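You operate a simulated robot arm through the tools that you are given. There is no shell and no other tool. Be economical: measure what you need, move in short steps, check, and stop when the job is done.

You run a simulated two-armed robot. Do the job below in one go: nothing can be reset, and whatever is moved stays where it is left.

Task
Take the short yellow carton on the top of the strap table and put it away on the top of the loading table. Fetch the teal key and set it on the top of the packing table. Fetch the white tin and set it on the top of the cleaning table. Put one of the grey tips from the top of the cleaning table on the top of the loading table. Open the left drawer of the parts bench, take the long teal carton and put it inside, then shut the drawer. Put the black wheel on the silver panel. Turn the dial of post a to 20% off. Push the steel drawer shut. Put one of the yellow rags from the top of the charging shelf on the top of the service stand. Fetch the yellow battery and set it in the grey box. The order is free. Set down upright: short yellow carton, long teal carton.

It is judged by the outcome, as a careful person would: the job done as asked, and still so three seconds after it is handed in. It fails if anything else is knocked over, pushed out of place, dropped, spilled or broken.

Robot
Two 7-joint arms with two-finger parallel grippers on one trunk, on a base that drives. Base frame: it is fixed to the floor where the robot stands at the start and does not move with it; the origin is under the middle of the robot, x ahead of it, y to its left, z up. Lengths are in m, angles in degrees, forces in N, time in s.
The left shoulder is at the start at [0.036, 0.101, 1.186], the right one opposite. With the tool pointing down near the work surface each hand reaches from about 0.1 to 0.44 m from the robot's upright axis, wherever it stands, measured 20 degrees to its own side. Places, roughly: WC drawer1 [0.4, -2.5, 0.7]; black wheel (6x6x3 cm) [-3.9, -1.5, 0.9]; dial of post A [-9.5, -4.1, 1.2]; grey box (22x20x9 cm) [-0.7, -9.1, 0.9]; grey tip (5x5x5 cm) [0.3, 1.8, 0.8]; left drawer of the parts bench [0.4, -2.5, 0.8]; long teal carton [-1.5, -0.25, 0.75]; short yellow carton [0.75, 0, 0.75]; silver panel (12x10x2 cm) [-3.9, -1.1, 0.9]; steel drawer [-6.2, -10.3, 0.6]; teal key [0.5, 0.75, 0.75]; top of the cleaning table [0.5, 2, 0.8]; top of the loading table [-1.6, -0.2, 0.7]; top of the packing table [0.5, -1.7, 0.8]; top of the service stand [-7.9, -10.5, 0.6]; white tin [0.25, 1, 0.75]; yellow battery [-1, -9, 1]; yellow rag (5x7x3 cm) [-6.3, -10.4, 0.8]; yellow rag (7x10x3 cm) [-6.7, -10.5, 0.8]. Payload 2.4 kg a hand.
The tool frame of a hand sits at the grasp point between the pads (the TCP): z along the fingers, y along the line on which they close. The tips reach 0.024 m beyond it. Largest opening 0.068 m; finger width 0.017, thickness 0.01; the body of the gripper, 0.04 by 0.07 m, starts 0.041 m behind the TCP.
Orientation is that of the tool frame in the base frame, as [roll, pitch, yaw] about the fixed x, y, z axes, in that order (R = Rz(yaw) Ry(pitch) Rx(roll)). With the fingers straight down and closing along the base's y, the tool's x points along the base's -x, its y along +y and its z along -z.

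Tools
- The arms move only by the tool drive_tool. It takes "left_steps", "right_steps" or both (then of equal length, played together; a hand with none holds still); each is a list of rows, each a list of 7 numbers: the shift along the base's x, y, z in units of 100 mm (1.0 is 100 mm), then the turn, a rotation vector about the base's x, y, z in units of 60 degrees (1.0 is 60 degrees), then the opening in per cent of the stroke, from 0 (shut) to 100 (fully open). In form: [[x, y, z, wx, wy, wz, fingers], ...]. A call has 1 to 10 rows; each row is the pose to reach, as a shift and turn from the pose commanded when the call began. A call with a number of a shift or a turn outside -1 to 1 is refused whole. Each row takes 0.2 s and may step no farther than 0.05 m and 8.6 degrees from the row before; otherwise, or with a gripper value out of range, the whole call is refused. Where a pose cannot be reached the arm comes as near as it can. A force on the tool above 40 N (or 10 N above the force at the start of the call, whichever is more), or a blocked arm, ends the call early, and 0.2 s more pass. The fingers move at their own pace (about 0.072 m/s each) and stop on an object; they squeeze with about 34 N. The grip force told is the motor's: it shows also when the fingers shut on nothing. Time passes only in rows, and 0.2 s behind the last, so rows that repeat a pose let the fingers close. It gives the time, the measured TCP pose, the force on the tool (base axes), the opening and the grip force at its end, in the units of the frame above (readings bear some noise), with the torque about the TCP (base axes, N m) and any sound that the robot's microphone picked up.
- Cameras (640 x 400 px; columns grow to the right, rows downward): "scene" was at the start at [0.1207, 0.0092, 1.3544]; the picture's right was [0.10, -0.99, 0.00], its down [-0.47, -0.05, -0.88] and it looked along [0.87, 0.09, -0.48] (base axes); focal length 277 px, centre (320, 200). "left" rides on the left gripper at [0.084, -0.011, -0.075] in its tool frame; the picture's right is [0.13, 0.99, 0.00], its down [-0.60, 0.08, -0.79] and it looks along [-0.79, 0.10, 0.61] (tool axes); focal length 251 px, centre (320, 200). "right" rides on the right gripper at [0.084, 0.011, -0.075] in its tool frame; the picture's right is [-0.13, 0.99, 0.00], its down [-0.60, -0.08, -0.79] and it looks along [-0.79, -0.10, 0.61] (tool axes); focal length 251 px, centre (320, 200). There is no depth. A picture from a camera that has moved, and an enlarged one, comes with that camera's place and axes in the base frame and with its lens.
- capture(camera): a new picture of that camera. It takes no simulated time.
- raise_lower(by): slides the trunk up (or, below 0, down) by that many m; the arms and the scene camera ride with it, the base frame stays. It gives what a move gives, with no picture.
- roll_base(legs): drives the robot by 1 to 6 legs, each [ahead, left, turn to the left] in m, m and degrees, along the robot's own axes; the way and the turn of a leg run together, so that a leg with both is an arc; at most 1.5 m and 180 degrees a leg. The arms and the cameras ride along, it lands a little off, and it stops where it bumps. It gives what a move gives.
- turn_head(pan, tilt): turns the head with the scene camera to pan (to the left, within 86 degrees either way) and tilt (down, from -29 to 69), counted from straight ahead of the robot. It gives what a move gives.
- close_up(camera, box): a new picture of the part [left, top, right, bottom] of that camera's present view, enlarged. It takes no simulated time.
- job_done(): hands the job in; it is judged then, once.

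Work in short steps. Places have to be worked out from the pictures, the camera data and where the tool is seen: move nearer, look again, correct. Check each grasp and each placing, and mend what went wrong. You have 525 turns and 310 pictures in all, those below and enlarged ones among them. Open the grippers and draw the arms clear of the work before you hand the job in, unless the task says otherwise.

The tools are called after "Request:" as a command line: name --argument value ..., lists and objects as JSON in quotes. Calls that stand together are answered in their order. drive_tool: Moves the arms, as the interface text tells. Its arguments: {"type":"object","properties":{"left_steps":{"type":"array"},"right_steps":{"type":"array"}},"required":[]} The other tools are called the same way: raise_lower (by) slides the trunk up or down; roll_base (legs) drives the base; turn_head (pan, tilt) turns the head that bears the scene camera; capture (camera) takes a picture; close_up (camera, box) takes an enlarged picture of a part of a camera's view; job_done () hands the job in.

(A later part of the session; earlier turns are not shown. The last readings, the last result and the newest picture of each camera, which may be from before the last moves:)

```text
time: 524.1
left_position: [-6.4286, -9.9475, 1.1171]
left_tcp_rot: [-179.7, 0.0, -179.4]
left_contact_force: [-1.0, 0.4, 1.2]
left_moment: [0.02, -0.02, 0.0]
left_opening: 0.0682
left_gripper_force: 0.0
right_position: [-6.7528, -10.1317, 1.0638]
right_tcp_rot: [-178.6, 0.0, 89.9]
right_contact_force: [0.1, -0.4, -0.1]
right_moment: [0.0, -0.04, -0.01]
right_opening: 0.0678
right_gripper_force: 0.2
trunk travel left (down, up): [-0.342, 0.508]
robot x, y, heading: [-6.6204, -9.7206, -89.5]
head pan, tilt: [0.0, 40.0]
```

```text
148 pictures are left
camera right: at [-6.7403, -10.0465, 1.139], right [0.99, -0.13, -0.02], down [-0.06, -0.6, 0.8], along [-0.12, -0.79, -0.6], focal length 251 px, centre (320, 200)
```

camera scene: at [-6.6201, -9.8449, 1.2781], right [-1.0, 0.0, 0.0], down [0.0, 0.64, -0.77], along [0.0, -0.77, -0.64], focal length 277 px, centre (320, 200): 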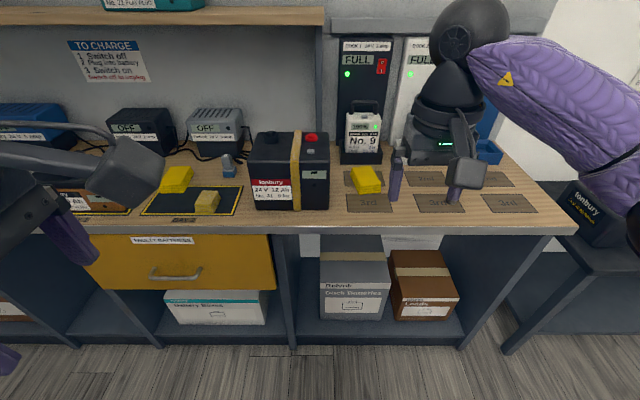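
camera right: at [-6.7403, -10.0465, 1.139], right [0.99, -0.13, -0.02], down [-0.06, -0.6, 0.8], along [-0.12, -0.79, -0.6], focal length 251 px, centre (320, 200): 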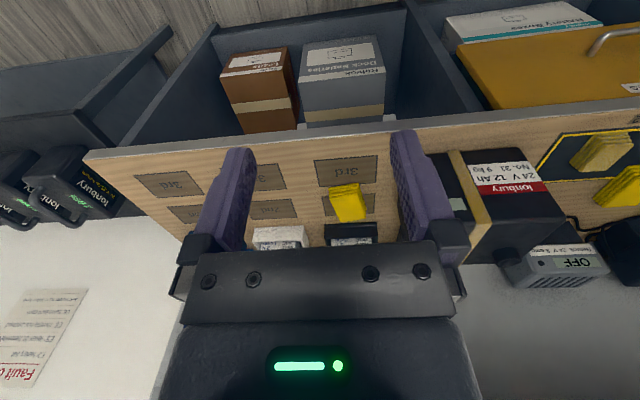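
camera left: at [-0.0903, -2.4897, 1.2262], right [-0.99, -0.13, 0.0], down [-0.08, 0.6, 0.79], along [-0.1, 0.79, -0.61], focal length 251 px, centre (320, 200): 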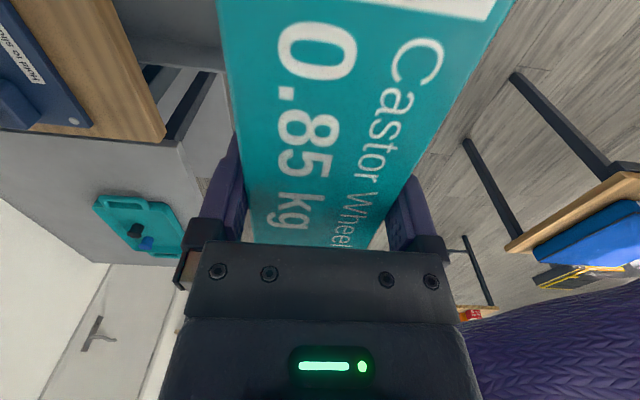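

The bright yellow rag by the docks is at about (-6.748,-10.473), top 0.83. I go nearer to measure its size from above.

Request:
roll_base --legs '[[0.3, 0, -0.5]]'

Request:
drive_tool --right_steps '[[0, 0, -0.3, 0.01, 0, 0, 100], [0, 0, -0.6, 0.02, 0, 0, 100]]'

Request:
capture --camera "right"

Request:
capture --camera "scene"

```text
time: 526.1
left_position: [-6.4282, -10.2498, 1.1161]
left_tcp_rot: [-179.7, -0.1, -179.7]
left_contact_force: [-0.3, 0.5, -0.1]
left_moment: [-0.01, 0.01, -0.02]
left_opening: 0.0678
left_gripper_force: 0.1
right_position: [-6.7554, -10.4326, 1.0645]
right_tcp_rot: [-178.7, 0.2, 89.6]
right_contact_force: [-0.5, 0.9, 0.3]
right_moment: [-0.02, -0.01, -0.02]
right_opening: 0.0679
right_gripper_force: 0.0
trunk travel left (down, up): [-0.342, 0.508]
robot x, y, heading: [-6.621, -10.0229, -90.1]
head pan, tilt: [0.0, 40.0]
```

```text
time: 526.7
left_position: [-6.4281, -10.2497, 1.1169]
left_tcp_rot: [-179.7, -0.2, -179.6]
left_contact_force: [0.4, -0.3, 0.1]
left_moment: [0.0, -0.03, 0.03]
left_opening: 0.0681
left_gripper_force: 0.1
right_position: [-6.756, -10.4341, 1.005]
right_tcp_rot: [-178.6, -1.1, 89.6]
right_contact_force: [-0.4, 0.5, 0.4]
right_moment: [-0.02, -0.02, 0.0]
right_opening: 0.0682
right_gripper_force: 0.1
trunk travel left (down, up): [-0.342, 0.508]
robot x, y, heading: [-6.6177, -10.0227, -89.8]
head pan, tilt: [0.0, 40.0]
```

```text
147 pictures are left
camera right: at [-6.7412, -10.3506, 1.0817], right [0.99, -0.14, -0.03], down [-0.06, -0.62, 0.78], along [-0.12, -0.77, -0.62], focal length 251 px, centre (320, 200)
```

right: 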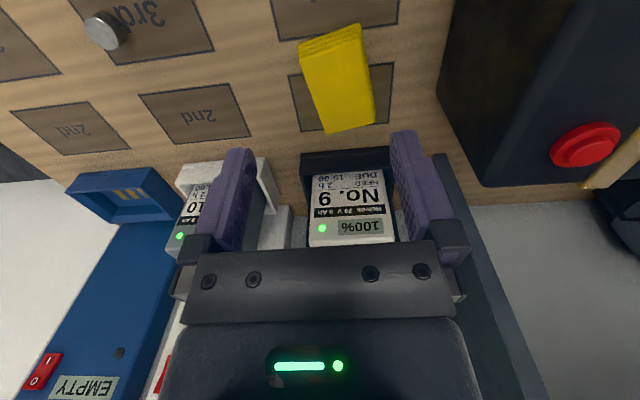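

```text
146 pictures are left
camera scene: at [-6.6197, -10.1467, 1.2781], right [-1.0, 0.0, 0.0], down [0.0, 0.64, -0.77], along [0.0, -0.77, -0.64], focal length 277 px, centre (320, 200)
```

scene: 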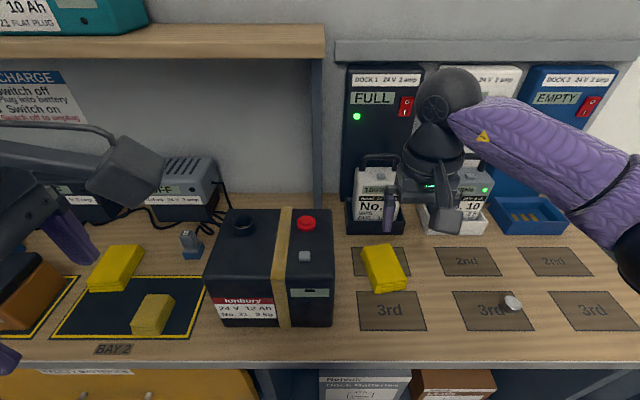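

The rag is ~5.6×8×3 cm, rotated 9°. I align above it and lower to 0.88 for a check.

Request:
drive_tool --right_steps '[[0.08, -0.2, -0.3, 0, 0, 0.08, 100], [0.13, -0.42, -0.7, 0, 0, 0.157, 100], [0.13, -0.42, -1.0, 0, 0.01, 0.157, 100]]'

Request:
capture --camera "right"

```text
time: 527.5
left_position: [-6.4277, -10.2501, 1.1175]
left_tcp_rot: [-179.6, -0.1, -179.6]
left_contact_force: [0.3, -0.1, -0.2]
left_moment: [0.0, 0.0, 0.03]
left_opening: 0.0681
left_gripper_force: 0.1
right_position: [-6.7418, -10.4749, 0.9042]
right_tcp_rot: [-178.0, -1.1, 99.0]
right_contact_force: [0.5, 0.3, 0.4]
right_moment: [0.01, -0.01, 0.01]
right_opening: 0.0678
right_gripper_force: 0.0
trunk travel left (down, up): [-0.342, 0.508]
robot x, y, heading: [-6.62, -10.0215, -89.9]
head pan, tilt: [0.0, 40.0]
```

```text
145 pictures are left
camera right: at [-6.7413, -10.3902, 0.9794], right [1.0, 0.03, -0.04], down [0.05, -0.62, 0.78], along [0.0, -0.78, -0.62], focal length 251 px, centre (320, 200)
```

right: 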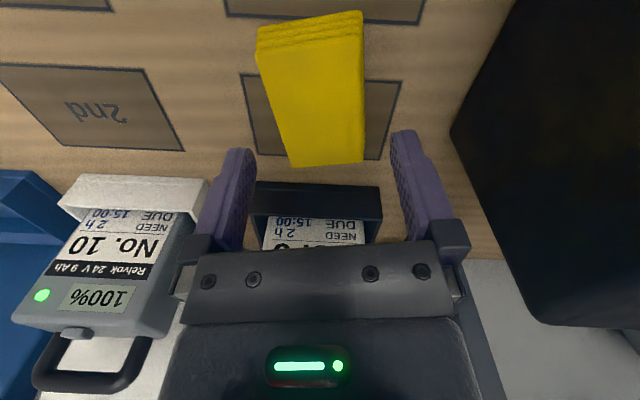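

Well centred. I descend, grip and lift.

Request:
drive_tool --right_steps '[[-0.02, 0, -0.35, 0, 0, 0, 100], [-0.02, 0, -0.6, 0, 0, 0, 100], [-0.02, 0, -0.7, 0, 0, 0, 100], [-0.02, 0, -0.73, 0, 0, 0, 100], [-0.02, 0, -0.73, 0, 0, 0, 30], [-0.02, 0, -0.73, 0, 0, 0, 0], [-0.02, 0, -0.73, 0, 0, 0, 0], [-0.02, 0, -0.5, 0, 0, 0, 0], [-0.02, 0, -0.1, 0, 0, 0, 0], [-0.02, 0, 0.3, 0, 0, 0, 0]]'

Request:
capture --camera "right"

```text
time: 528.2
left_position: [-6.4278, -10.248, 1.1174]
left_tcp_rot: [-179.6, -0.2, -179.7]
left_contact_force: [0.2, 0.3, -0.5]
left_moment: [0.0, 0.01, -0.01]
left_opening: 0.0682
left_gripper_force: 0.1
right_position: [-6.7446, -10.4754, 0.853]
right_tcp_rot: [-177.8, -0.7, 98.8]
right_contact_force: [-0.8, 5.0, 18.1]
right_moment: [0.01, 0.62, -0.26]
right_opening: 0.068
right_gripper_force: 0.1
trunk travel left (down, up): [-0.342, 0.508]
robot x, y, heading: [-6.6192, -10.0223, -90.0]
head pan, tilt: [0.0, 40.0]
stopped in row 3 (right hand): the force on the tool passed its limit at 50 N (the readings are from after the stop); the commanded pose is now the measured one
```

```text
144 pictures are left
camera right: at [-6.743, -10.3901, 0.9274], right [1.0, 0.02, -0.04], down [0.04, -0.61, 0.79], along [0.0, -0.79, -0.61], focal length 251 px, centre (320, 200)
```

right: 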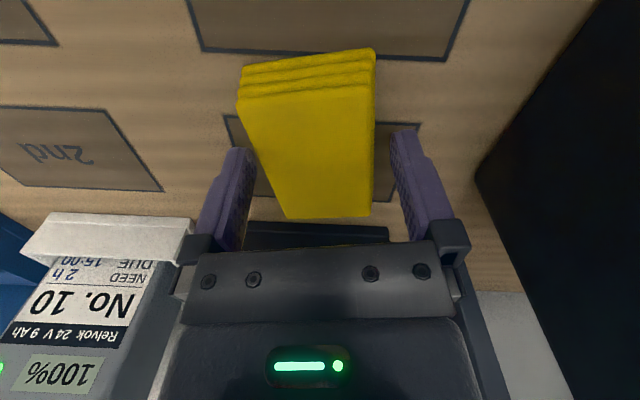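

The left finger touched the rag's edge. I rise, level the hand, shift 5 mm to −x and retry.

Request:
drive_tool --right_steps '[[0, 0, 0.2, 0, 0, 0, 100], [-0.05, 0, 0.25, 0, 0.03, 0, 100]]'

Request:
capture --camera "right"

```text
time: 528.8
left_position: [-6.427, -10.2501, 1.1161]
left_tcp_rot: [-179.8, -0.2, -179.8]
left_contact_force: [-0.6, -0.1, -0.2]
left_moment: [-0.01, 0.01, 0.02]
left_opening: 0.0682
left_gripper_force: 0.1
right_position: [-6.75, -10.4758, 0.8752]
right_tcp_rot: [-176.2, -1.1, 98.8]
right_contact_force: [-0.2, -0.1, -0.5]
right_moment: [0.02, 0.0, 0.01]
right_opening: 0.068
right_gripper_force: 0.0
trunk travel left (down, up): [-0.342, 0.508]
robot x, y, heading: [-6.6203, -10.0196, -90.1]
head pan, tilt: [0.0, 40.0]
```

```text
143 pictures are left
camera right: at [-6.7459, -10.3913, 0.9508], right [1.0, 0.03, -0.07], down [0.07, -0.62, 0.78], along [-0.02, -0.79, -0.62], focal length 251 px, centre (320, 200)
```

right: 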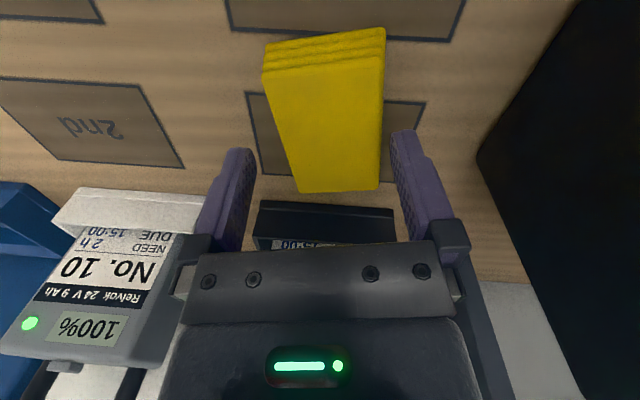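

I over-tilted the wrong way; I level by rotating back 4° and shift 3 mm, then look.

Request:
drive_tool --right_steps '[[0.03, 0, 0, 0.0, -0.067, 0, 100], [0.03, 0, 0, 0.01, -0.067, 0, 100]]'

Request:
capture --camera "right"

```text
time: 529.4
left_position: [-6.4276, -10.2506, 1.1161]
left_tcp_rot: [-179.8, 0.0, -179.7]
left_contact_force: [0.2, -0.1, -0.7]
left_moment: [0.02, 0.0, -0.01]
left_opening: 0.0679
left_gripper_force: 0.1
right_position: [-6.7467, -10.476, 0.8757]
right_tcp_rot: [179.7, -1.2, 98.9]
right_contact_force: [0.6, 0.1, 1.0]
right_moment: [-0.04, 0.01, -0.02]
right_opening: 0.0682
right_gripper_force: 0.0
trunk travel left (down, up): [-0.342, 0.508]
robot x, y, heading: [-6.6215, -10.0234, -90.1]
head pan, tilt: [0.0, 40.0]
```

```text
142 pictures are left
camera right: at [-6.7484, -10.3919, 0.9514], right [1.0, 0.03, 0.0], down [0.01, -0.62, 0.78], along [0.02, -0.78, -0.62], focal length 251 px, centre (320, 200)
```

right: 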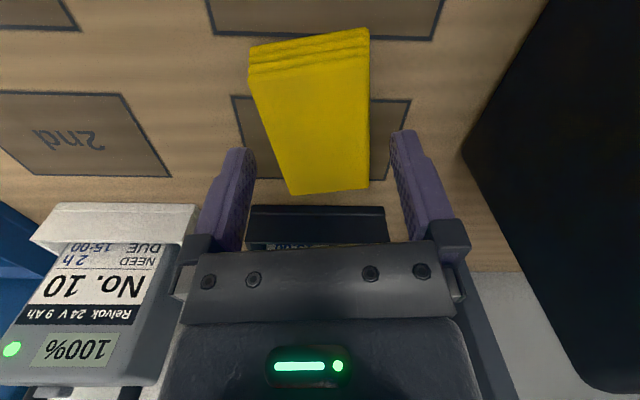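

Now level and centred. I descend and grip.

Request:
drive_tool --right_steps '[[0, 0, -0.15, 0, 0, 0, 100], [0, 0, -0.22, 0, 0, 0, 100], [0, 0, -0.27, 0, 0, 0, 100], [0, 0, -0.31, 0, 0, 0, 100], [0, 0, -0.35, 0, 0, 0, 100], [0, 0, -0.38, 0, 0, 0, 100]]'

Request:
capture --camera "right"

```text
time: 530.2
left_position: [-6.4265, -10.2479, 1.1169]
left_tcp_rot: [-179.4, -0.2, -179.7]
left_contact_force: [0.4, -0.3, -0.2]
left_moment: [0.03, 0.0, -0.01]
left_opening: 0.068
left_gripper_force: 0.1
right_position: [-6.7455, -10.4766, 0.8538]
right_tcp_rot: [180.0, -0.4, 98.9]
right_contact_force: [-1.2, 6.6, 24.5]
right_moment: [-0.01, 0.81, -0.27]
right_opening: 0.0679
right_gripper_force: 0.1
trunk travel left (down, up): [-0.342, 0.508]
robot x, y, heading: [-6.6196, -10.0184, -90.2]
head pan, tilt: [0.0, 40.0]
stopped in row 4 (right hand): the force on the tool passed its limit at 47 N (the readings are from after the stop); the commanded pose is now the measured one
```

```text
141 pictures are left
camera right: at [-6.7478, -10.3912, 0.9287], right [1.0, 0.03, 0.0], down [0.01, -0.62, 0.79], along [0.02, -0.79, -0.62], focal length 251 px, centre (320, 200)
```

right: 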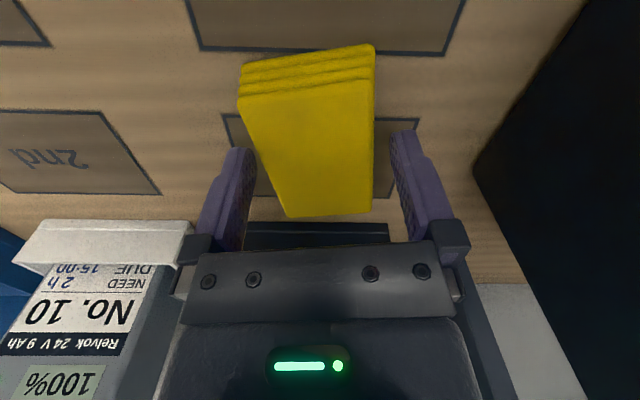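

Request:
close_up --camera "scene" --box '[320, 170, 480, 310]'

```text
2.86 times, centred on (400, 240) of scene
camera zoom: at [-6.6195, -10.1436, 1.2786], right [-1.0, 0.0, 0.0], down [0.0, 0.64, -0.77], along [0.0, -0.77, -0.64], focal length 792 px, centre (91, 86)
```

zoom: 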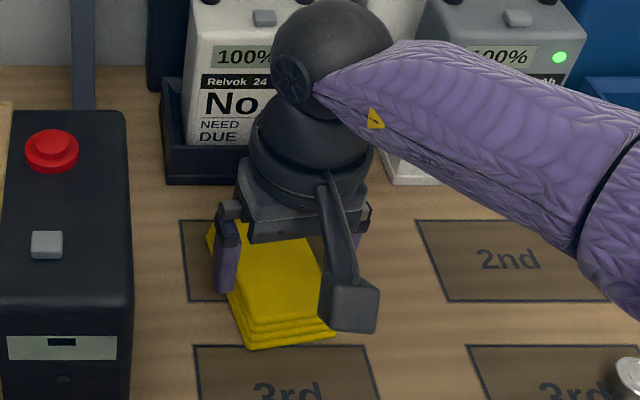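

The contact is on the −x finger. I rise 2 cm, shift 5 mm to −x and try again.

Request:
drive_tool --right_steps '[[0, 0, 0.15, 0, 0, 0, 100], [-0.05, 0, 0.15, 0, 0, 0, 100], [-0.05, 0, 0.05, 0, 0, 0, 100], [-0.05, 0, 0.0, 0, 0, 0, 100], [-0.05, 0, -0.04, 0, 0, 0, 100], [-0.05, 0, -0.08, 0, 0, 0, 100], [-0.05, 0, -0.12, 0, 0, 0, 100]]'

Request:
capture --camera "right"

```text
time: 531.5
left_position: [-6.4273, -10.2483, 1.1171]
left_tcp_rot: [-179.6, -0.2, -179.6]
left_contact_force: [0.8, 0.5, -0.5]
left_moment: [-0.02, -0.01, -0.01]
left_opening: 0.0683
left_gripper_force: 0.1
right_position: [-6.7491, -10.4778, 0.8539]
right_tcp_rot: [179.4, -0.1, 98.9]
right_contact_force: [-0.7, 5.9, 22.0]
right_moment: [0.26, -0.75, 0.28]
right_opening: 0.0679
right_gripper_force: 0.0
trunk travel left (down, up): [-0.342, 0.508]
robot x, y, heading: [-6.6224, -10.0188, -90.2]
head pan, tilt: [0.0, 40.0]
stopped in row 6 (right hand): the force on the tool passed its limit at 46 N (the readings are from after the stop); the commanded pose is now the measured one
```

```text
139 pictures are left
camera right: at [-6.7513, -10.3931, 0.9275], right [1.0, 0.03, 0.01], down [0.01, -0.61, 0.79], along [0.03, -0.79, -0.61], focal length 251 px, centre (320, 200)
```

right: 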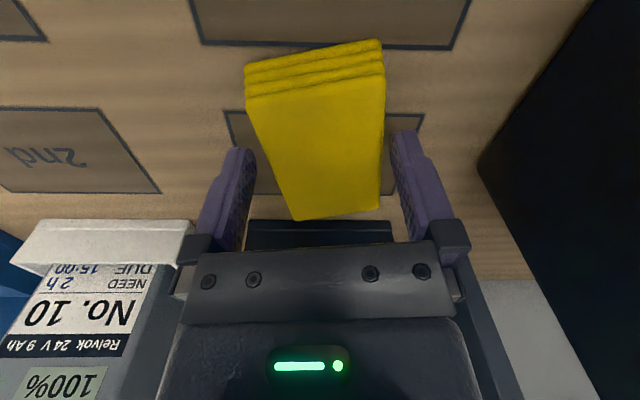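

Contact now on the other finger at the same height, so it is the bench itself (z≈0.83). The rag lies between the fingers; I rise 2 mm and close.

Request:
drive_tool --right_steps '[[0.02, 0, 0.03, 0, 0, 0, 100], [0.02, 0, 0.03, 0, 0, 0, 40], [0.02, 0, 0.03, 0, 0, 0, 0], [0.02, 0, 0.03, 0, 0, 0, 0], [0.02, 0, 0.03, 0, 0, 0, 0]]'

Request:
drive_tool --right_steps '[[0, 0, 0.2, 0, 0, 0, 0], [0, 0, 0.6, 0, 0, 0, 0], [0, 0, 1.0, 0, 0, 0, 0]]'

Request:
capture --camera "right"

```text
time: 532.7
left_position: [-6.4282, -10.2491, 1.1168]
left_tcp_rot: [-179.7, -0.2, -179.8]
left_contact_force: [0.6, -0.3, -0.4]
left_moment: [-0.01, -0.01, -0.02]
left_opening: 0.0676
left_gripper_force: 0.1
right_position: [-6.7475, -10.4789, 0.854]
right_tcp_rot: [179.5, -0.2, 98.9]
right_contact_force: [-3.9, 0.1, 12.0]
right_moment: [-0.04, 0.08, 0.0]
right_opening: 0.0001
right_gripper_force: 23.2
trunk travel left (down, up): [-0.342, 0.508]
robot x, y, heading: [-6.6162, -10.021, -90.0]
head pan, tilt: [0.0, 40.0]
```

```text
time: 533.5
left_position: [-6.4279, -10.2485, 1.1154]
left_tcp_rot: [-179.6, 0.0, -179.8]
left_contact_force: [-0.4, -0.6, 0.8]
left_moment: [-0.02, -0.01, -0.02]
left_opening: 0.0682
left_gripper_force: 0.0
right_position: [-6.7483, -10.4789, 0.9528]
right_tcp_rot: [179.5, -0.3, 98.9]
right_contact_force: [-0.5, -1.7, 0.3]
right_moment: [0.05, 0.03, -0.01]
right_opening: 0.0001
right_gripper_force: 24.0
trunk travel left (down, up): [-0.342, 0.508]
robot x, y, heading: [-6.6178, -10.0191, -90.0]
head pan, tilt: [0.0, 40.0]
```

```text
138 pictures are left
camera right: at [-6.7497, -10.3937, 1.0286], right [1.0, 0.03, 0.01], down [0.01, -0.61, 0.79], along [0.03, -0.79, -0.61], focal length 251 px, centre (320, 200)
```

right: 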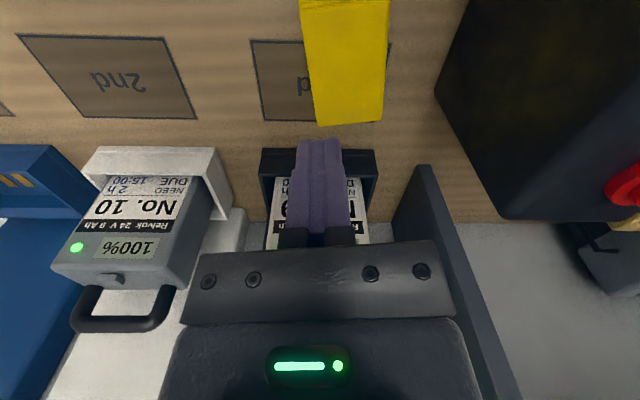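

The fingers slid over: that rag is 7 cm wide, too wide for the 6.8 cm opening (bench is at 0.80). The smaller 5×7 rag at about (-6.336,-10.383) is graspable; I back off, move left and look at it.

Request:
drive_tool --right_steps '[[0, 0.2, 0.4, 0, 0, 0, 100], [0, 0.4, 0.8, 0, 0, 0, 100], [0, 0.4, 1.0, 0, 0, 0, 100]]'

Request:
roll_base --legs '[[-0.3, 0, 0], [0, 0.41, 0], [0.24, 0, 0]]'

Request:
capture --camera "right"

Request:
capture --camera "scene"

```text
time: 534.3
left_position: [-6.4279, -10.25, 1.1181]
left_tcp_rot: [-179.6, -0.1, -179.8]
left_contact_force: [-0.2, -0.8, 0.5]
left_moment: [-0.02, 0.01, -0.01]
left_opening: 0.068
left_gripper_force: 0.0
right_position: [-6.7467, -10.4374, 1.0521]
right_tcp_rot: [179.4, -0.2, 98.9]
right_contact_force: [0.3, 0.6, 1.0]
right_moment: [0.0, 0.0, -0.02]
right_opening: 0.0679
right_gripper_force: 0.0
trunk travel left (down, up): [-0.342, 0.508]
robot x, y, heading: [-6.6218, -10.0215, -90.1]
head pan, tilt: [0.0, 40.0]
```

```text
time: 539.9
left_position: [-6.0162, -10.1957, 1.1163]
left_tcp_rot: [-179.8, -0.1, 179.9]
left_contact_force: [0.6, -0.2, -0.9]
left_moment: [-0.02, 0.01, -0.02]
left_opening: 0.068
left_gripper_force: 0.0
right_position: [-6.3373, -10.3828, 1.0522]
right_tcp_rot: [179.5, -0.2, 98.6]
right_contact_force: [0.5, -0.6, 0.9]
right_moment: [0.02, -0.02, -0.02]
right_opening: 0.0682
right_gripper_force: 0.0
trunk travel left (down, up): [-0.342, 0.508]
robot x, y, heading: [-6.2051, -9.969, -90.4]
head pan, tilt: [0.0, 40.0]
```

```text
137 pictures are left
camera right: at [-6.3399, -10.2979, 1.1274], right [1.0, 0.02, 0.01], down [0.0, -0.61, 0.79], along [0.02, -0.79, -0.61], focal length 251 px, centre (320, 200)
```

right: 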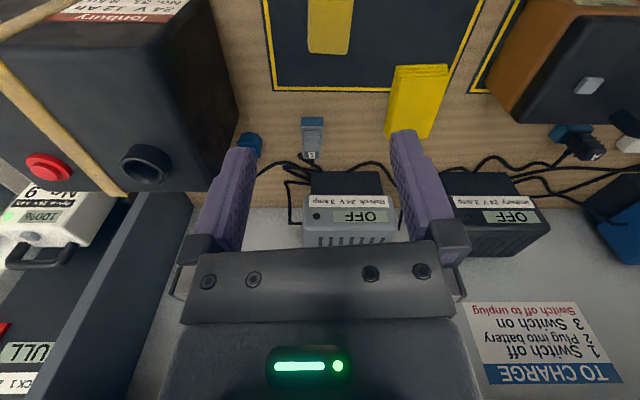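

```text
136 pictures are left
camera scene: at [-6.208, -10.0919, 1.278], right [-1.0, 0.01, 0.0], down [0.0, 0.64, -0.77], along [-0.01, -0.77, -0.64], focal length 277 px, centre (320, 200)
```

scene: 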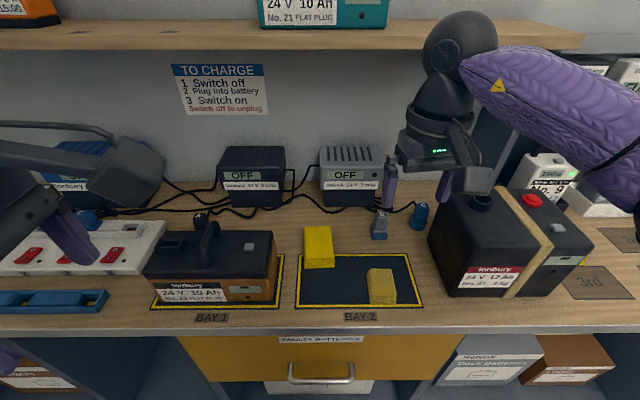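

Clear view now: the small rag (5×7) lies in Bay 2 at about (-6.326,-10.384), square to the bench. I align and lower.

Request:
drive_tool --right_steps '[[0.05, 0, -0.3, 0, 0, -0.07, 100], [0.11, 0, -0.7, 0, 0, -0.143, 100], [0.11, 0, -1.0, 0, 0, -0.143, 100]]'

Request:
drive_tool --right_steps '[[0, 0, -0.3, 0, 0, 0, 100], [0, 0, -0.6, 0, 0, 0, 100]]'

Request:
capture --camera "right"

```text
time: 540.7
left_position: [-6.017, -10.1963, 1.1154]
left_tcp_rot: [-179.6, -0.1, 179.9]
left_contact_force: [-0.2, -0.7, -0.6]
left_moment: [0.0, 0.0, 0.03]
left_opening: 0.068
left_gripper_force: 0.0
right_position: [-6.3268, -10.3821, 0.9526]
right_tcp_rot: [179.6, -0.1, 90.0]
right_contact_force: [0.0, -0.6, -0.5]
right_moment: [0.02, 0.01, 0.0]
right_opening: 0.0677
right_gripper_force: 0.1
trunk travel left (down, up): [-0.342, 0.508]
robot x, y, heading: [-6.2046, -9.9675, -90.4]
head pan, tilt: [0.0, 40.0]
```

```text
time: 541.3
left_position: [-6.0169, -10.1963, 1.116]
left_tcp_rot: [-179.7, -0.1, 179.8]
left_contact_force: [-0.4, -0.9, 0.3]
left_moment: [0.01, 0.01, 0.01]
left_opening: 0.0683
left_gripper_force: 0.0
right_position: [-6.3286, -10.3807, 0.892]
right_tcp_rot: [179.6, -0.2, 89.8]
right_contact_force: [0.3, 0.1, 0.8]
right_moment: [0.04, 0.02, 0.02]
right_opening: 0.0677
right_gripper_force: 0.0
trunk travel left (down, up): [-0.342, 0.508]
robot x, y, heading: [-6.2039, -9.9667, -90.3]
head pan, tilt: [0.0, 40.0]
```

```text
135 pictures are left
camera right: at [-6.3165, -10.2967, 0.9668], right [0.99, -0.13, 0.01], down [-0.09, -0.61, 0.79], along [-0.1, -0.78, -0.61], focal length 251 px, centre (320, 200)
```

right: 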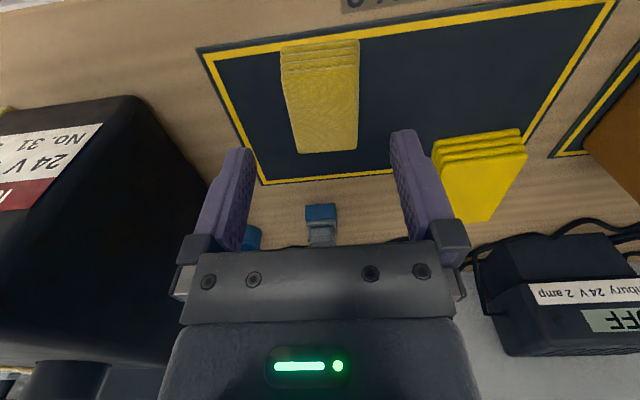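

Centred. I descend and grip.

Request:
drive_tool --right_steps '[[0.01, 0, -0.3, 0, 0, 0, 100], [0.01, 0, -0.48, 0, 0, 0, 100], [0.01, 0, -0.55, 0, 0, 0, 100], [0.01, 0, -0.6, 0, 0, 0, 100], [0.01, 0, -0.6, 0, 0, 0, 30], [0.01, 0, -0.6, 0, 0, 0, 0], [0.01, 0, -0.6, 0, 0, 0, 0], [0.01, 0, -0.4, 0, 0, 0, 0], [0.01, 0, 0, 0, 0, 0, 0], [0.01, 0, 0.4, 0, 0, 0, 0]]'

Request:
capture --camera "right"

```text
time: 543.5
left_position: [-6.0159, -10.1957, 1.1168]
left_tcp_rot: [-179.7, 0.0, 179.9]
left_contact_force: [0.0, -0.5, -0.4]
left_moment: [-0.03, 0.01, 0.0]
left_opening: 0.068
left_gripper_force: 0.1
right_position: [-6.3282, -10.3814, 0.9312]
right_tcp_rot: [179.5, -0.2, 89.9]
right_contact_force: [-0.6, 0.3, -0.1]
right_moment: [-0.01, -0.03, 0.02]
right_opening: 0.0473
right_gripper_force: 34.6
trunk travel left (down, up): [-0.342, 0.508]
robot x, y, heading: [-6.2036, -9.9668, -90.5]
head pan, tilt: [0.0, 40.0]
```

```text
134 pictures are left
camera right: at [-6.3178, -10.2968, 1.0071], right [0.99, -0.13, 0.01], down [-0.09, -0.61, 0.79], along [-0.1, -0.78, -0.61], focal length 251 px, centre (320, 200)
```

right: 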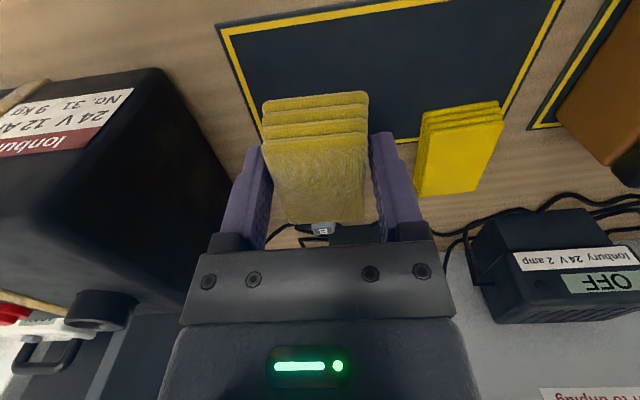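

Held (4.7 cm). I raise, back off and move to the service stand.

Request:
drive_tool --right_steps '[[0, 0.1, 0.4, 0, 0, 0, 0], [0, 0.2, 0.8, 0, 0, 0, 0], [0, 0.2, 1.0, 0, 0, 0, 0]]'

Request:
roll_base --legs '[[-0.35, 0, 0.4], [0, -1.4, 0]]'

Request:
turn_head --pan -15 --tilt 42

Request:
capture --camera "scene"

```text
time: 544.3
left_position: [-6.0174, -10.1973, 1.1162]
left_tcp_rot: [-179.6, -0.1, 180.0]
left_contact_force: [0.2, 0.1, -0.8]
left_moment: [-0.01, 0.02, -0.01]
left_opening: 0.0678
left_gripper_force: 0.1
right_position: [-6.3265, -10.3611, 1.0336]
right_tcp_rot: [179.5, -0.2, 89.9]
right_contact_force: [0.1, 0.3, -0.3]
right_moment: [-0.01, 0.01, -0.03]
right_opening: 0.0471
right_gripper_force: 33.8
trunk travel left (down, up): [-0.342, 0.508]
robot x, y, heading: [-6.2062, -9.9684, -90.3]
head pan, tilt: [0.0, 40.0]
```

```text
time: 553.1
left_position: [-7.4078, -9.8342, 1.1173]
left_tcp_rot: [-179.7, -0.1, 179.5]
left_contact_force: [0.1, -0.1, 1.0]
left_moment: [-0.01, -0.04, -0.02]
left_opening: 0.068
left_gripper_force: 0.0
right_position: [-7.7187, -9.997, 1.0319]
right_tcp_rot: [179.5, -0.2, 89.4]
right_contact_force: [0.6, 0.2, -0.1]
right_moment: [0.03, -0.02, -0.01]
right_opening: 0.0471
right_gripper_force: 33.9
trunk travel left (down, up): [-0.342, 0.508]
robot x, y, heading: [-7.5923, -9.599, -91.0]
head pan, tilt: [0.0, 40.0]
```

```text
time: 553.8
left_position: [-7.4074, -9.8331, 1.1161]
left_tcp_rot: [-179.6, -0.1, 179.4]
left_contact_force: [0.4, 0.0, 0.8]
left_moment: [0.03, 0.0, -0.01]
left_opening: 0.0681
left_gripper_force: 0.1
right_position: [-7.7174, -9.9964, 1.0327]
right_tcp_rot: [179.5, -0.3, 89.4]
right_contact_force: [0.2, 0.1, -0.2]
right_moment: [-0.03, -0.01, 0.0]
right_opening: 0.0472
right_gripper_force: 33.9
trunk travel left (down, up): [-0.342, 0.508]
robot x, y, heading: [-7.5954, -9.6006, -90.9]
head pan, tilt: [-15.0, 42.0]
```

```text
133 pictures are left
camera scene: at [-7.6199, -9.7225, 1.2751], right [-0.96, 0.27, 0.0], down [0.18, 0.64, -0.74], along [-0.2, -0.71, -0.67], focal length 277 px, centre (320, 200)
```

scene: 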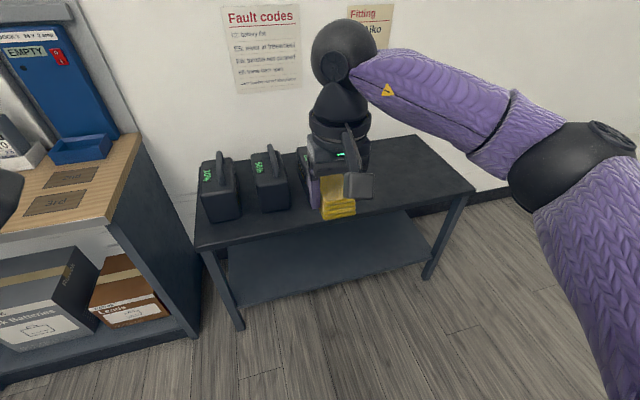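

The right half of the stand is free; I aim for (-8.12,-10.48). Driving there and lowering the trunk.

Request:
roll_base --legs '[[0, -0.39, 0.9], [0.42, 0, 0]]'

Request:
drive_tool --left_steps '[[0, 0.1, 0.3, 0, 0, 0, 100], [0, 0.1, 0.6, 0, 0, 0, 100], [0, 0.1, 1.0, 0, 0, 0, 100]]'

Request:
raise_lower --by -0.25

Request:
turn_head --pan -10 --tilt 50

Request:
capture --camera "scene"

Request:
capture --camera "right"

```text
time: 558.4
left_position: [-7.7914, -10.2373, 1.1172]
left_tcp_rot: [-179.7, -0.1, -180.0]
left_contact_force: [-0.3, -0.2, 0.7]
left_moment: [0.01, -0.03, -0.01]
left_opening: 0.068
left_gripper_force: 0.0
right_position: [-8.0998, -10.4023, 1.0333]
right_tcp_rot: [179.5, -0.2, 90.1]
right_contact_force: [-0.6, -0.3, -0.1]
right_moment: [0.07, -0.02, -0.01]
right_opening: 0.047
right_gripper_force: 34.4
trunk travel left (down, up): [-0.342, 0.508]
robot x, y, heading: [-7.9795, -10.0034, -90.2]
head pan, tilt: [-15.0, 42.0]
```

```text
time: 559.2
left_position: [-7.7901, -10.2272, 1.2154]
left_tcp_rot: [-179.7, -0.2, 179.9]
left_contact_force: [0.0, -0.9, 0.0]
left_moment: [-0.01, 0.01, -0.01]
left_opening: 0.0679
left_gripper_force: 0.0
right_position: [-8.0982, -10.4021, 1.0328]
right_tcp_rot: [179.5, -0.2, 90.0]
right_contact_force: [-0.1, 0.5, -0.4]
right_moment: [-0.01, -0.02, 0.01]
right_opening: 0.0471
right_gripper_force: 33.7
trunk travel left (down, up): [-0.342, 0.508]
robot x, y, heading: [-7.9789, -10.0079, -90.3]
head pan, tilt: [-15.0, 42.0]
```

```text
time: 561.8
left_position: [-7.7907, -10.2719, 0.9387]
left_tcp_rot: [172.1, -0.1, -180.0]
left_contact_force: [0.5, -0.2, 0.2]
left_moment: [0.01, 0.01, 0.03]
left_opening: 0.0679
left_gripper_force: 0.1
right_position: [-8.1006, -10.4029, 0.7835]
right_tcp_rot: [179.5, -0.2, 89.9]
right_contact_force: [0.8, 0.0, -0.3]
right_moment: [-0.01, 0.0, -0.01]
right_opening: 0.0471
right_gripper_force: 33.3
trunk travel left (down, up): [-0.092, 0.758]
robot x, y, heading: [-7.9835, -10.0049, -90.4]
head pan, tilt: [-15.0, 42.0]
```

```text
time: 562.5
left_position: [-7.7919, -10.2721, 0.9396]
left_tcp_rot: [172.1, -0.2, 180.0]
left_contact_force: [-0.3, -0.9, -0.2]
left_moment: [0.0, 0.02, 0.01]
left_opening: 0.0679
left_gripper_force: 0.0
right_position: [-8.0999, -10.4027, 0.7823]
right_tcp_rot: [179.5, -0.2, 90.0]
right_contact_force: [-0.9, 0.2, -0.1]
right_moment: [-0.02, 0.0, -0.01]
right_opening: 0.0469
right_gripper_force: 34.3
trunk travel left (down, up): [-0.092, 0.758]
robot x, y, heading: [-7.9835, -10.0043, -90.5]
head pan, tilt: [-10.0, 50.0]
```

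```text
132 pictures are left
camera scene: at [-7.996, -10.187, 1.0088], right [-0.98, 0.18, 0.0], down [0.14, 0.75, -0.64], along [-0.12, -0.63, -0.77], focal length 277 px, centre (320, 200)
```

scene: 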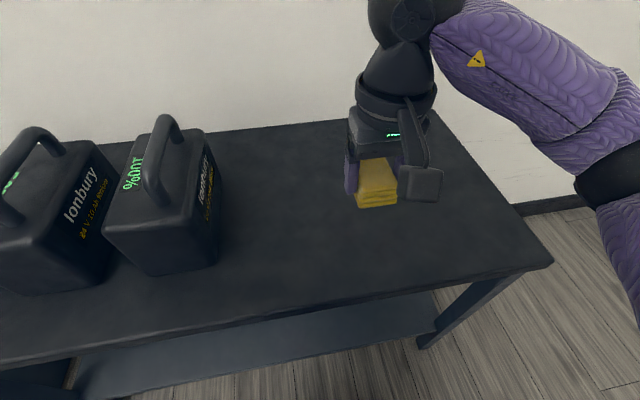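

```text
131 pictures are left
camera right: at [-8.089, -10.3177, 0.8577], right [0.99, -0.13, 0.01], down [-0.09, -0.61, 0.79], along [-0.1, -0.78, -0.61], focal length 251 px, centre (320, 200)
```

right: 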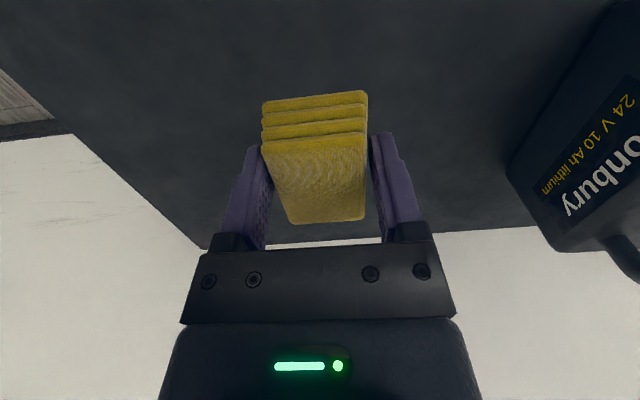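

Over free stand surface. I lower slowly to contact.

Request:
drive_tool --right_steps '[[0, -0.2, -0.3, 0, 0, 0, 0], [0, -0.3, -0.6, 0, 0, 0, 0], [0, -0.3, -0.9, 0, 0, 0, 0], [0, -0.3, -1.0, 0, 0, 0, 0]]'

Request:
drive_tool --right_steps '[[0, 0, -0.1, 0, 0, 0, 0], [0, 0, -0.15, 0, 0, 0, 0], [0, 0, -0.2, 0, 0, 0, 0], [0, 0, -0.25, 0, 0, 0, 0], [0, 0, -0.3, 0, 0, 0, 0], [0, 0, -0.35, 0, 0, 0, 0], [0, 0, -0.4, 0, 0, 0, 0], [0, 0, -0.45, 0, 0, 0, 0], [0, 0, -0.5, 0, 0, 0, 0], [0, 0, -0.55, 0, 0, 0, 0]]'

```text
time: 563.5
left_position: [-7.7917, -10.2712, 0.9386]
left_tcp_rot: [172.0, -0.1, 180.0]
left_contact_force: [0.7, -0.3, 1.1]
left_moment: [0.04, -0.05, -0.04]
left_opening: 0.068
left_gripper_force: 0.1
right_position: [-8.0996, -10.4332, 0.6823]
right_tcp_rot: [179.5, -0.3, 89.9]
right_contact_force: [-0.6, 0.1, -0.2]
right_moment: [0.0, 0.01, -0.01]
right_opening: 0.0468
right_gripper_force: 34.1
trunk travel left (down, up): [-0.092, 0.758]
robot x, y, heading: [-7.9797, -10.0076, -90.2]
head pan, tilt: [-10.0, 50.0]
```

```text
time: 565.0
left_position: [-7.7911, -10.27, 0.9391]
left_tcp_rot: [172.3, -0.2, 179.9]
left_contact_force: [0.5, -0.4, 0.0]
left_moment: [0.0, 0.04, 0.02]
left_opening: 0.068
left_gripper_force: 0.1
right_position: [-8.0999, -10.4313, 0.6488]
right_tcp_rot: [179.3, 0.4, 90.0]
right_contact_force: [-1.3, 6.9, 26.6]
right_moment: [0.36, 0.22, 0.02]
right_opening: 0.0468
right_gripper_force: 33.6
trunk travel left (down, up): [-0.092, 0.758]
robot x, y, heading: [-7.9778, -10.0059, -90.5]
head pan, tilt: [-10.0, 50.0]
stopped in row 7 (right hand): the force on the tool passed its limit at 41 N (the readings are from after the stop); the commanded pose is now the measured one
```

Contact. Release and rise.

Request:
drive_tool --right_steps '[[0, 0, 0.02, 0, 0, 0, 50], [0, 0, 0.02, 0, 0, 0, 100], [0, 0, 0.02, 0, 0, 0, 100], [0, 0, 0.3, 0, 0, 0, 100], [0, 0, 0.7, 0, 0, 0, 100], [0, 0, 1.0, 0, 0, 0, 100]]'

Request:
capture --camera "right"

```text
time: 566.4
left_position: [-7.7919, -10.2716, 0.939]
left_tcp_rot: [172.0, -0.1, 180.0]
left_contact_force: [0.5, 0.3, -0.2]
left_moment: [0.01, 0.01, 0.01]
left_opening: 0.0678
left_gripper_force: 0.1
right_position: [-8.0998, -10.4335, 0.7464]
right_tcp_rot: [179.5, 0.1, 89.9]
right_contact_force: [-0.4, -0.2, -0.4]
right_moment: [-0.01, -0.02, 0.0]
right_opening: 0.0679
right_gripper_force: 0.1
trunk travel left (down, up): [-0.092, 0.758]
robot x, y, heading: [-7.978, -10.0064, -90.3]
head pan, tilt: [-10.0, 50.0]
```

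```text
130 pictures are left
camera right: at [-8.0892, -10.3482, 0.8212], right [0.99, -0.13, 0.01], down [-0.09, -0.6, 0.79], along [-0.1, -0.79, -0.61], focal length 251 px, centre (320, 200)
```

right: 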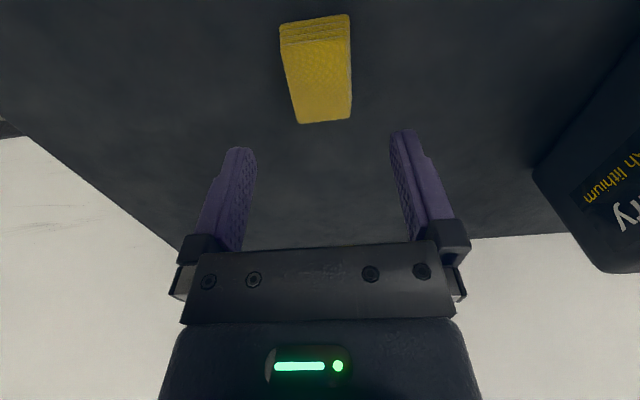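

The rag is placed. Last job: yellow battery to grey box near (-1,-9). I back off, raise the trunk, turn to face +x and look.

Request:
raise_lower --by 0.25

Request:
roll_base --legs '[[-0.4, 0, 0], [0, 0, 90]]'

Request:
turn_head --pan 0 --tilt 12

Request:
capture --camera "scene"

```text
time: 569.0
left_position: [-7.7909, -10.2712, 1.1897]
left_tcp_rot: [172.1, -0.2, -180.0]
left_contact_force: [0.0, -0.5, 0.2]
left_moment: [0.0, 0.0, 0.0]
left_opening: 0.0681
left_gripper_force: 0.1
right_position: [-8.0985, -10.4334, 0.9966]
right_tcp_rot: [179.3, 0.2, 89.8]
right_contact_force: [0.1, 0.5, -1.2]
right_moment: [0.0, -0.01, 0.01]
right_opening: 0.068
right_gripper_force: 0.1
trunk travel left (down, up): [-0.342, 0.508]
robot x, y, heading: [-7.9839, -10.0036, -90.2]
head pan, tilt: [-10.0, 50.0]
```

```text
time: 575.2
left_position: [-7.7068, -9.4301, 1.1881]
left_tcp_rot: [172.1, -0.1, -91.7]
left_contact_force: [0.6, 1.0, 0.1]
left_moment: [0.01, 0.01, -0.04]
left_opening: 0.0677
left_gripper_force: 0.1
right_position: [-7.5548, -9.743, 0.9967]
right_tcp_rot: [179.3, 0.1, 178.3]
right_contact_force: [0.5, 0.1, 0.0]
right_moment: [-0.04, 0.02, 0.02]
right_opening: 0.0679
right_gripper_force: 0.1
trunk travel left (down, up): [-0.342, 0.508]
robot x, y, heading: [-7.9784, -9.6107, -2.1]
head pan, tilt: [-10.0, 50.0]
```

```text
time: 576.2
left_position: [-7.707, -9.4294, 1.1878]
left_tcp_rot: [172.0, -0.1, -91.6]
left_contact_force: [0.1, -0.5, -0.8]
left_moment: [0.04, -0.01, 0.02]
left_opening: 0.0681
left_gripper_force: 0.1
right_position: [-7.5539, -9.7425, 0.997]
right_tcp_rot: [179.3, 0.3, 178.3]
right_contact_force: [0.7, -0.4, -0.6]
right_moment: [0.0, -0.01, -0.01]
right_opening: 0.068
right_gripper_force: 0.0
trunk travel left (down, up): [-0.342, 0.508]
robot x, y, heading: [-7.981, -9.6129, -2.2]
head pan, tilt: [0.0, 12.0]
```

```text
129 pictures are left
camera scene: at [-7.8457, -9.6151, 1.3224], right [-0.04, -1.0, 0.0], down [-0.21, 0.01, -0.98], along [0.98, -0.03, -0.21], focal length 277 px, centre (320, 200)
```

scene: 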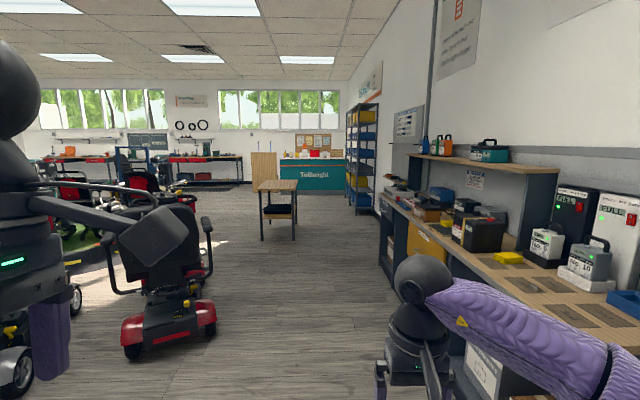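

The corridor at y≈−9.7 is clear, with a small table at (-4.2…, −8.9…−9.4). I drive along, keeping to y≈−9.85.

Request:
roll_base --legs '[[1.4, 0, 2.2], [1.4, -0.22, 0], [1.4, 0, 0]]'

Request:
turn_head --pan 8 --tilt 15

Request:
capture --camera "scene"

```text
time: 596.8
left_position: [-3.4361, -9.6361, 1.1883]
left_tcp_rot: [172.2, -0.1, -89.0]
left_contact_force: [-0.1, 0.3, 0.6]
left_moment: [0.0, 0.01, 0.0]
left_opening: 0.068
left_gripper_force: 0.0
right_position: [-3.2688, -9.9421, 0.9969]
right_tcp_rot: [179.4, 0.1, -179.0]
right_contact_force: [-0.9, 0.7, -0.1]
right_moment: [0.01, -0.02, 0.0]
right_opening: 0.0679
right_gripper_force: 0.0
trunk travel left (down, up): [-0.342, 0.508]
robot x, y, heading: [-3.6966, -9.8327, 0.6]
head pan, tilt: [0.0, 12.0]
```

```text
time: 597.5
left_position: [-3.4367, -9.6376, 1.1886]
left_tcp_rot: [172.2, 0.0, -89.0]
left_contact_force: [0.7, 0.2, -0.4]
left_moment: [0.01, 0.02, 0.05]
left_opening: 0.068
left_gripper_force: 0.0
right_position: [-3.2702, -9.9426, 0.9969]
right_tcp_rot: [179.3, 0.2, -179.0]
right_contact_force: [0.0, 0.3, 0.2]
right_moment: [0.02, 0.0, 0.02]
right_opening: 0.068
right_gripper_force: 0.1
trunk travel left (down, up): [-0.342, 0.508]
robot x, y, heading: [-3.6965, -9.8304, 1.0]
head pan, tilt: [8.0, 15.0]
```

```text
128 pictures are left
camera scene: at [-3.5674, -9.8155, 1.3176], right [0.15, -0.99, 0.0], down [-0.26, -0.04, -0.97], along [0.95, 0.15, -0.26], focal length 277 px, centre (320, 200)
```

scene: 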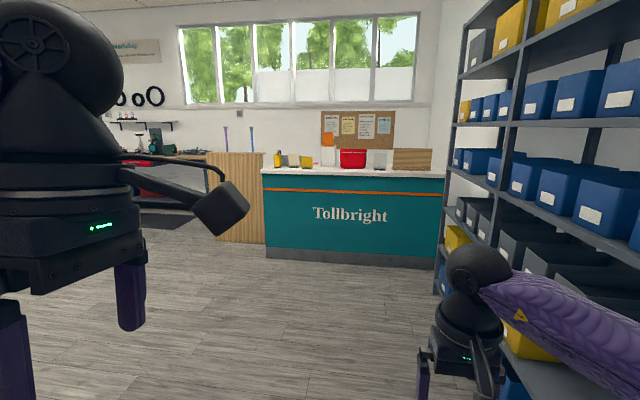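

The Tollbright counter front is at x≈−1.06. I drive closer toward its left part, raise the trunk and look down on it.

Request:
roll_base --legs '[[0.9, 0.25, -1], [0.95, 0.2, 0]]'

Request:
raise_lower --by 0.25

Request:
turn_head --pan 10 --tilt 30

Request:
capture --camera "scene"

```text
time: 607.1
left_position: [-1.5694, -9.1949, 1.1885]
left_tcp_rot: [172.1, -0.1, -90.7]
left_contact_force: [0.8, -0.5, 0.4]
left_moment: [-0.04, 0.02, -0.03]
left_opening: 0.0678
left_gripper_force: 0.2
right_position: [-1.4093, -9.5064, 0.9971]
right_tcp_rot: [179.3, 0.2, 179.3]
right_contact_force: [0.3, 0.1, -0.4]
right_moment: [0.0, 0.0, 0.02]
right_opening: 0.068
right_gripper_force: 0.0
trunk travel left (down, up): [-0.342, 0.508]
robot x, y, heading: [-1.8331, -9.384, -1.1]
head pan, tilt: [8.0, 15.0]
```

```text
time: 609.7
left_position: [-1.5678, -9.1941, 1.4391]
left_tcp_rot: [172.0, -0.2, -90.6]
left_contact_force: [-0.2, 0.6, -0.1]
left_moment: [-0.02, 0.02, -0.01]
left_opening: 0.068
left_gripper_force: 0.0
right_position: [-1.4106, -9.5064, 1.2473]
right_tcp_rot: [179.3, 0.2, 179.3]
right_contact_force: [0.7, 0.4, 0.4]
right_moment: [0.02, 0.01, 0.0]
right_opening: 0.0679
right_gripper_force: 0.0
trunk travel left (down, up): [-0.592, 0.258]
robot x, y, heading: [-1.8363, -9.3807, -0.5]
head pan, tilt: [8.0, 15.0]
```

```text
time: 610.5
left_position: [-1.568, -9.1948, 1.4376]
left_tcp_rot: [172.1, -0.1, -90.7]
left_contact_force: [0.4, 0.5, 0.2]
left_moment: [0.02, 0.0, 0.0]
left_opening: 0.0676
left_gripper_force: 0.0
right_position: [-1.4091, -9.5061, 1.2478]
right_tcp_rot: [179.3, 0.2, 179.3]
right_contact_force: [-0.3, 0.6, -0.3]
right_moment: [-0.01, -0.01, -0.01]
right_opening: 0.0684
right_gripper_force: 0.0
trunk travel left (down, up): [-0.592, 0.258]
robot x, y, heading: [-1.8362, -9.3864, -0.8]
head pan, tilt: [10.0, 30.0]
```

```text
127 pictures are left
camera scene: at [-1.734, -9.367, 1.5447], right [0.16, -0.99, 0.0], down [-0.49, -0.08, -0.87], along [0.86, 0.14, -0.5], focal length 277 px, centre (320, 200)
```

scene: 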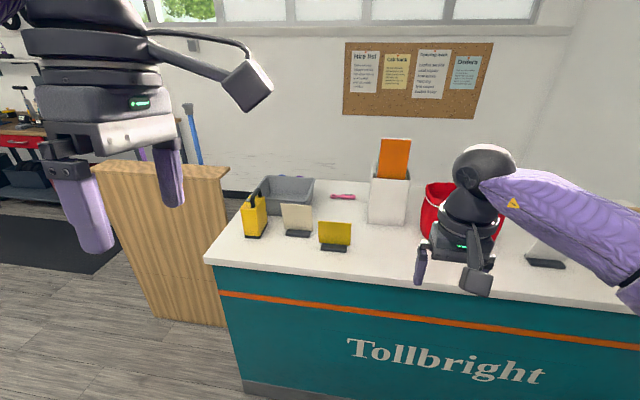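

Request:
close_up --camera "scene" --box '[200, 150, 400, 280]'

```text
3.08 times, centred on (300, 215) of scene
camera zoom: at [-1.734, -9.367, 1.5447], right [0.16, -0.99, 0.0], down [-0.49, -0.08, -0.87], along [0.86, 0.14, -0.5], focal length 853 px, centre (382, 154)
```

zoom: 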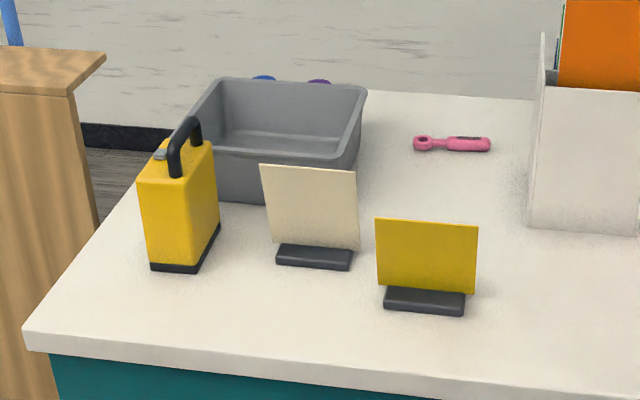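

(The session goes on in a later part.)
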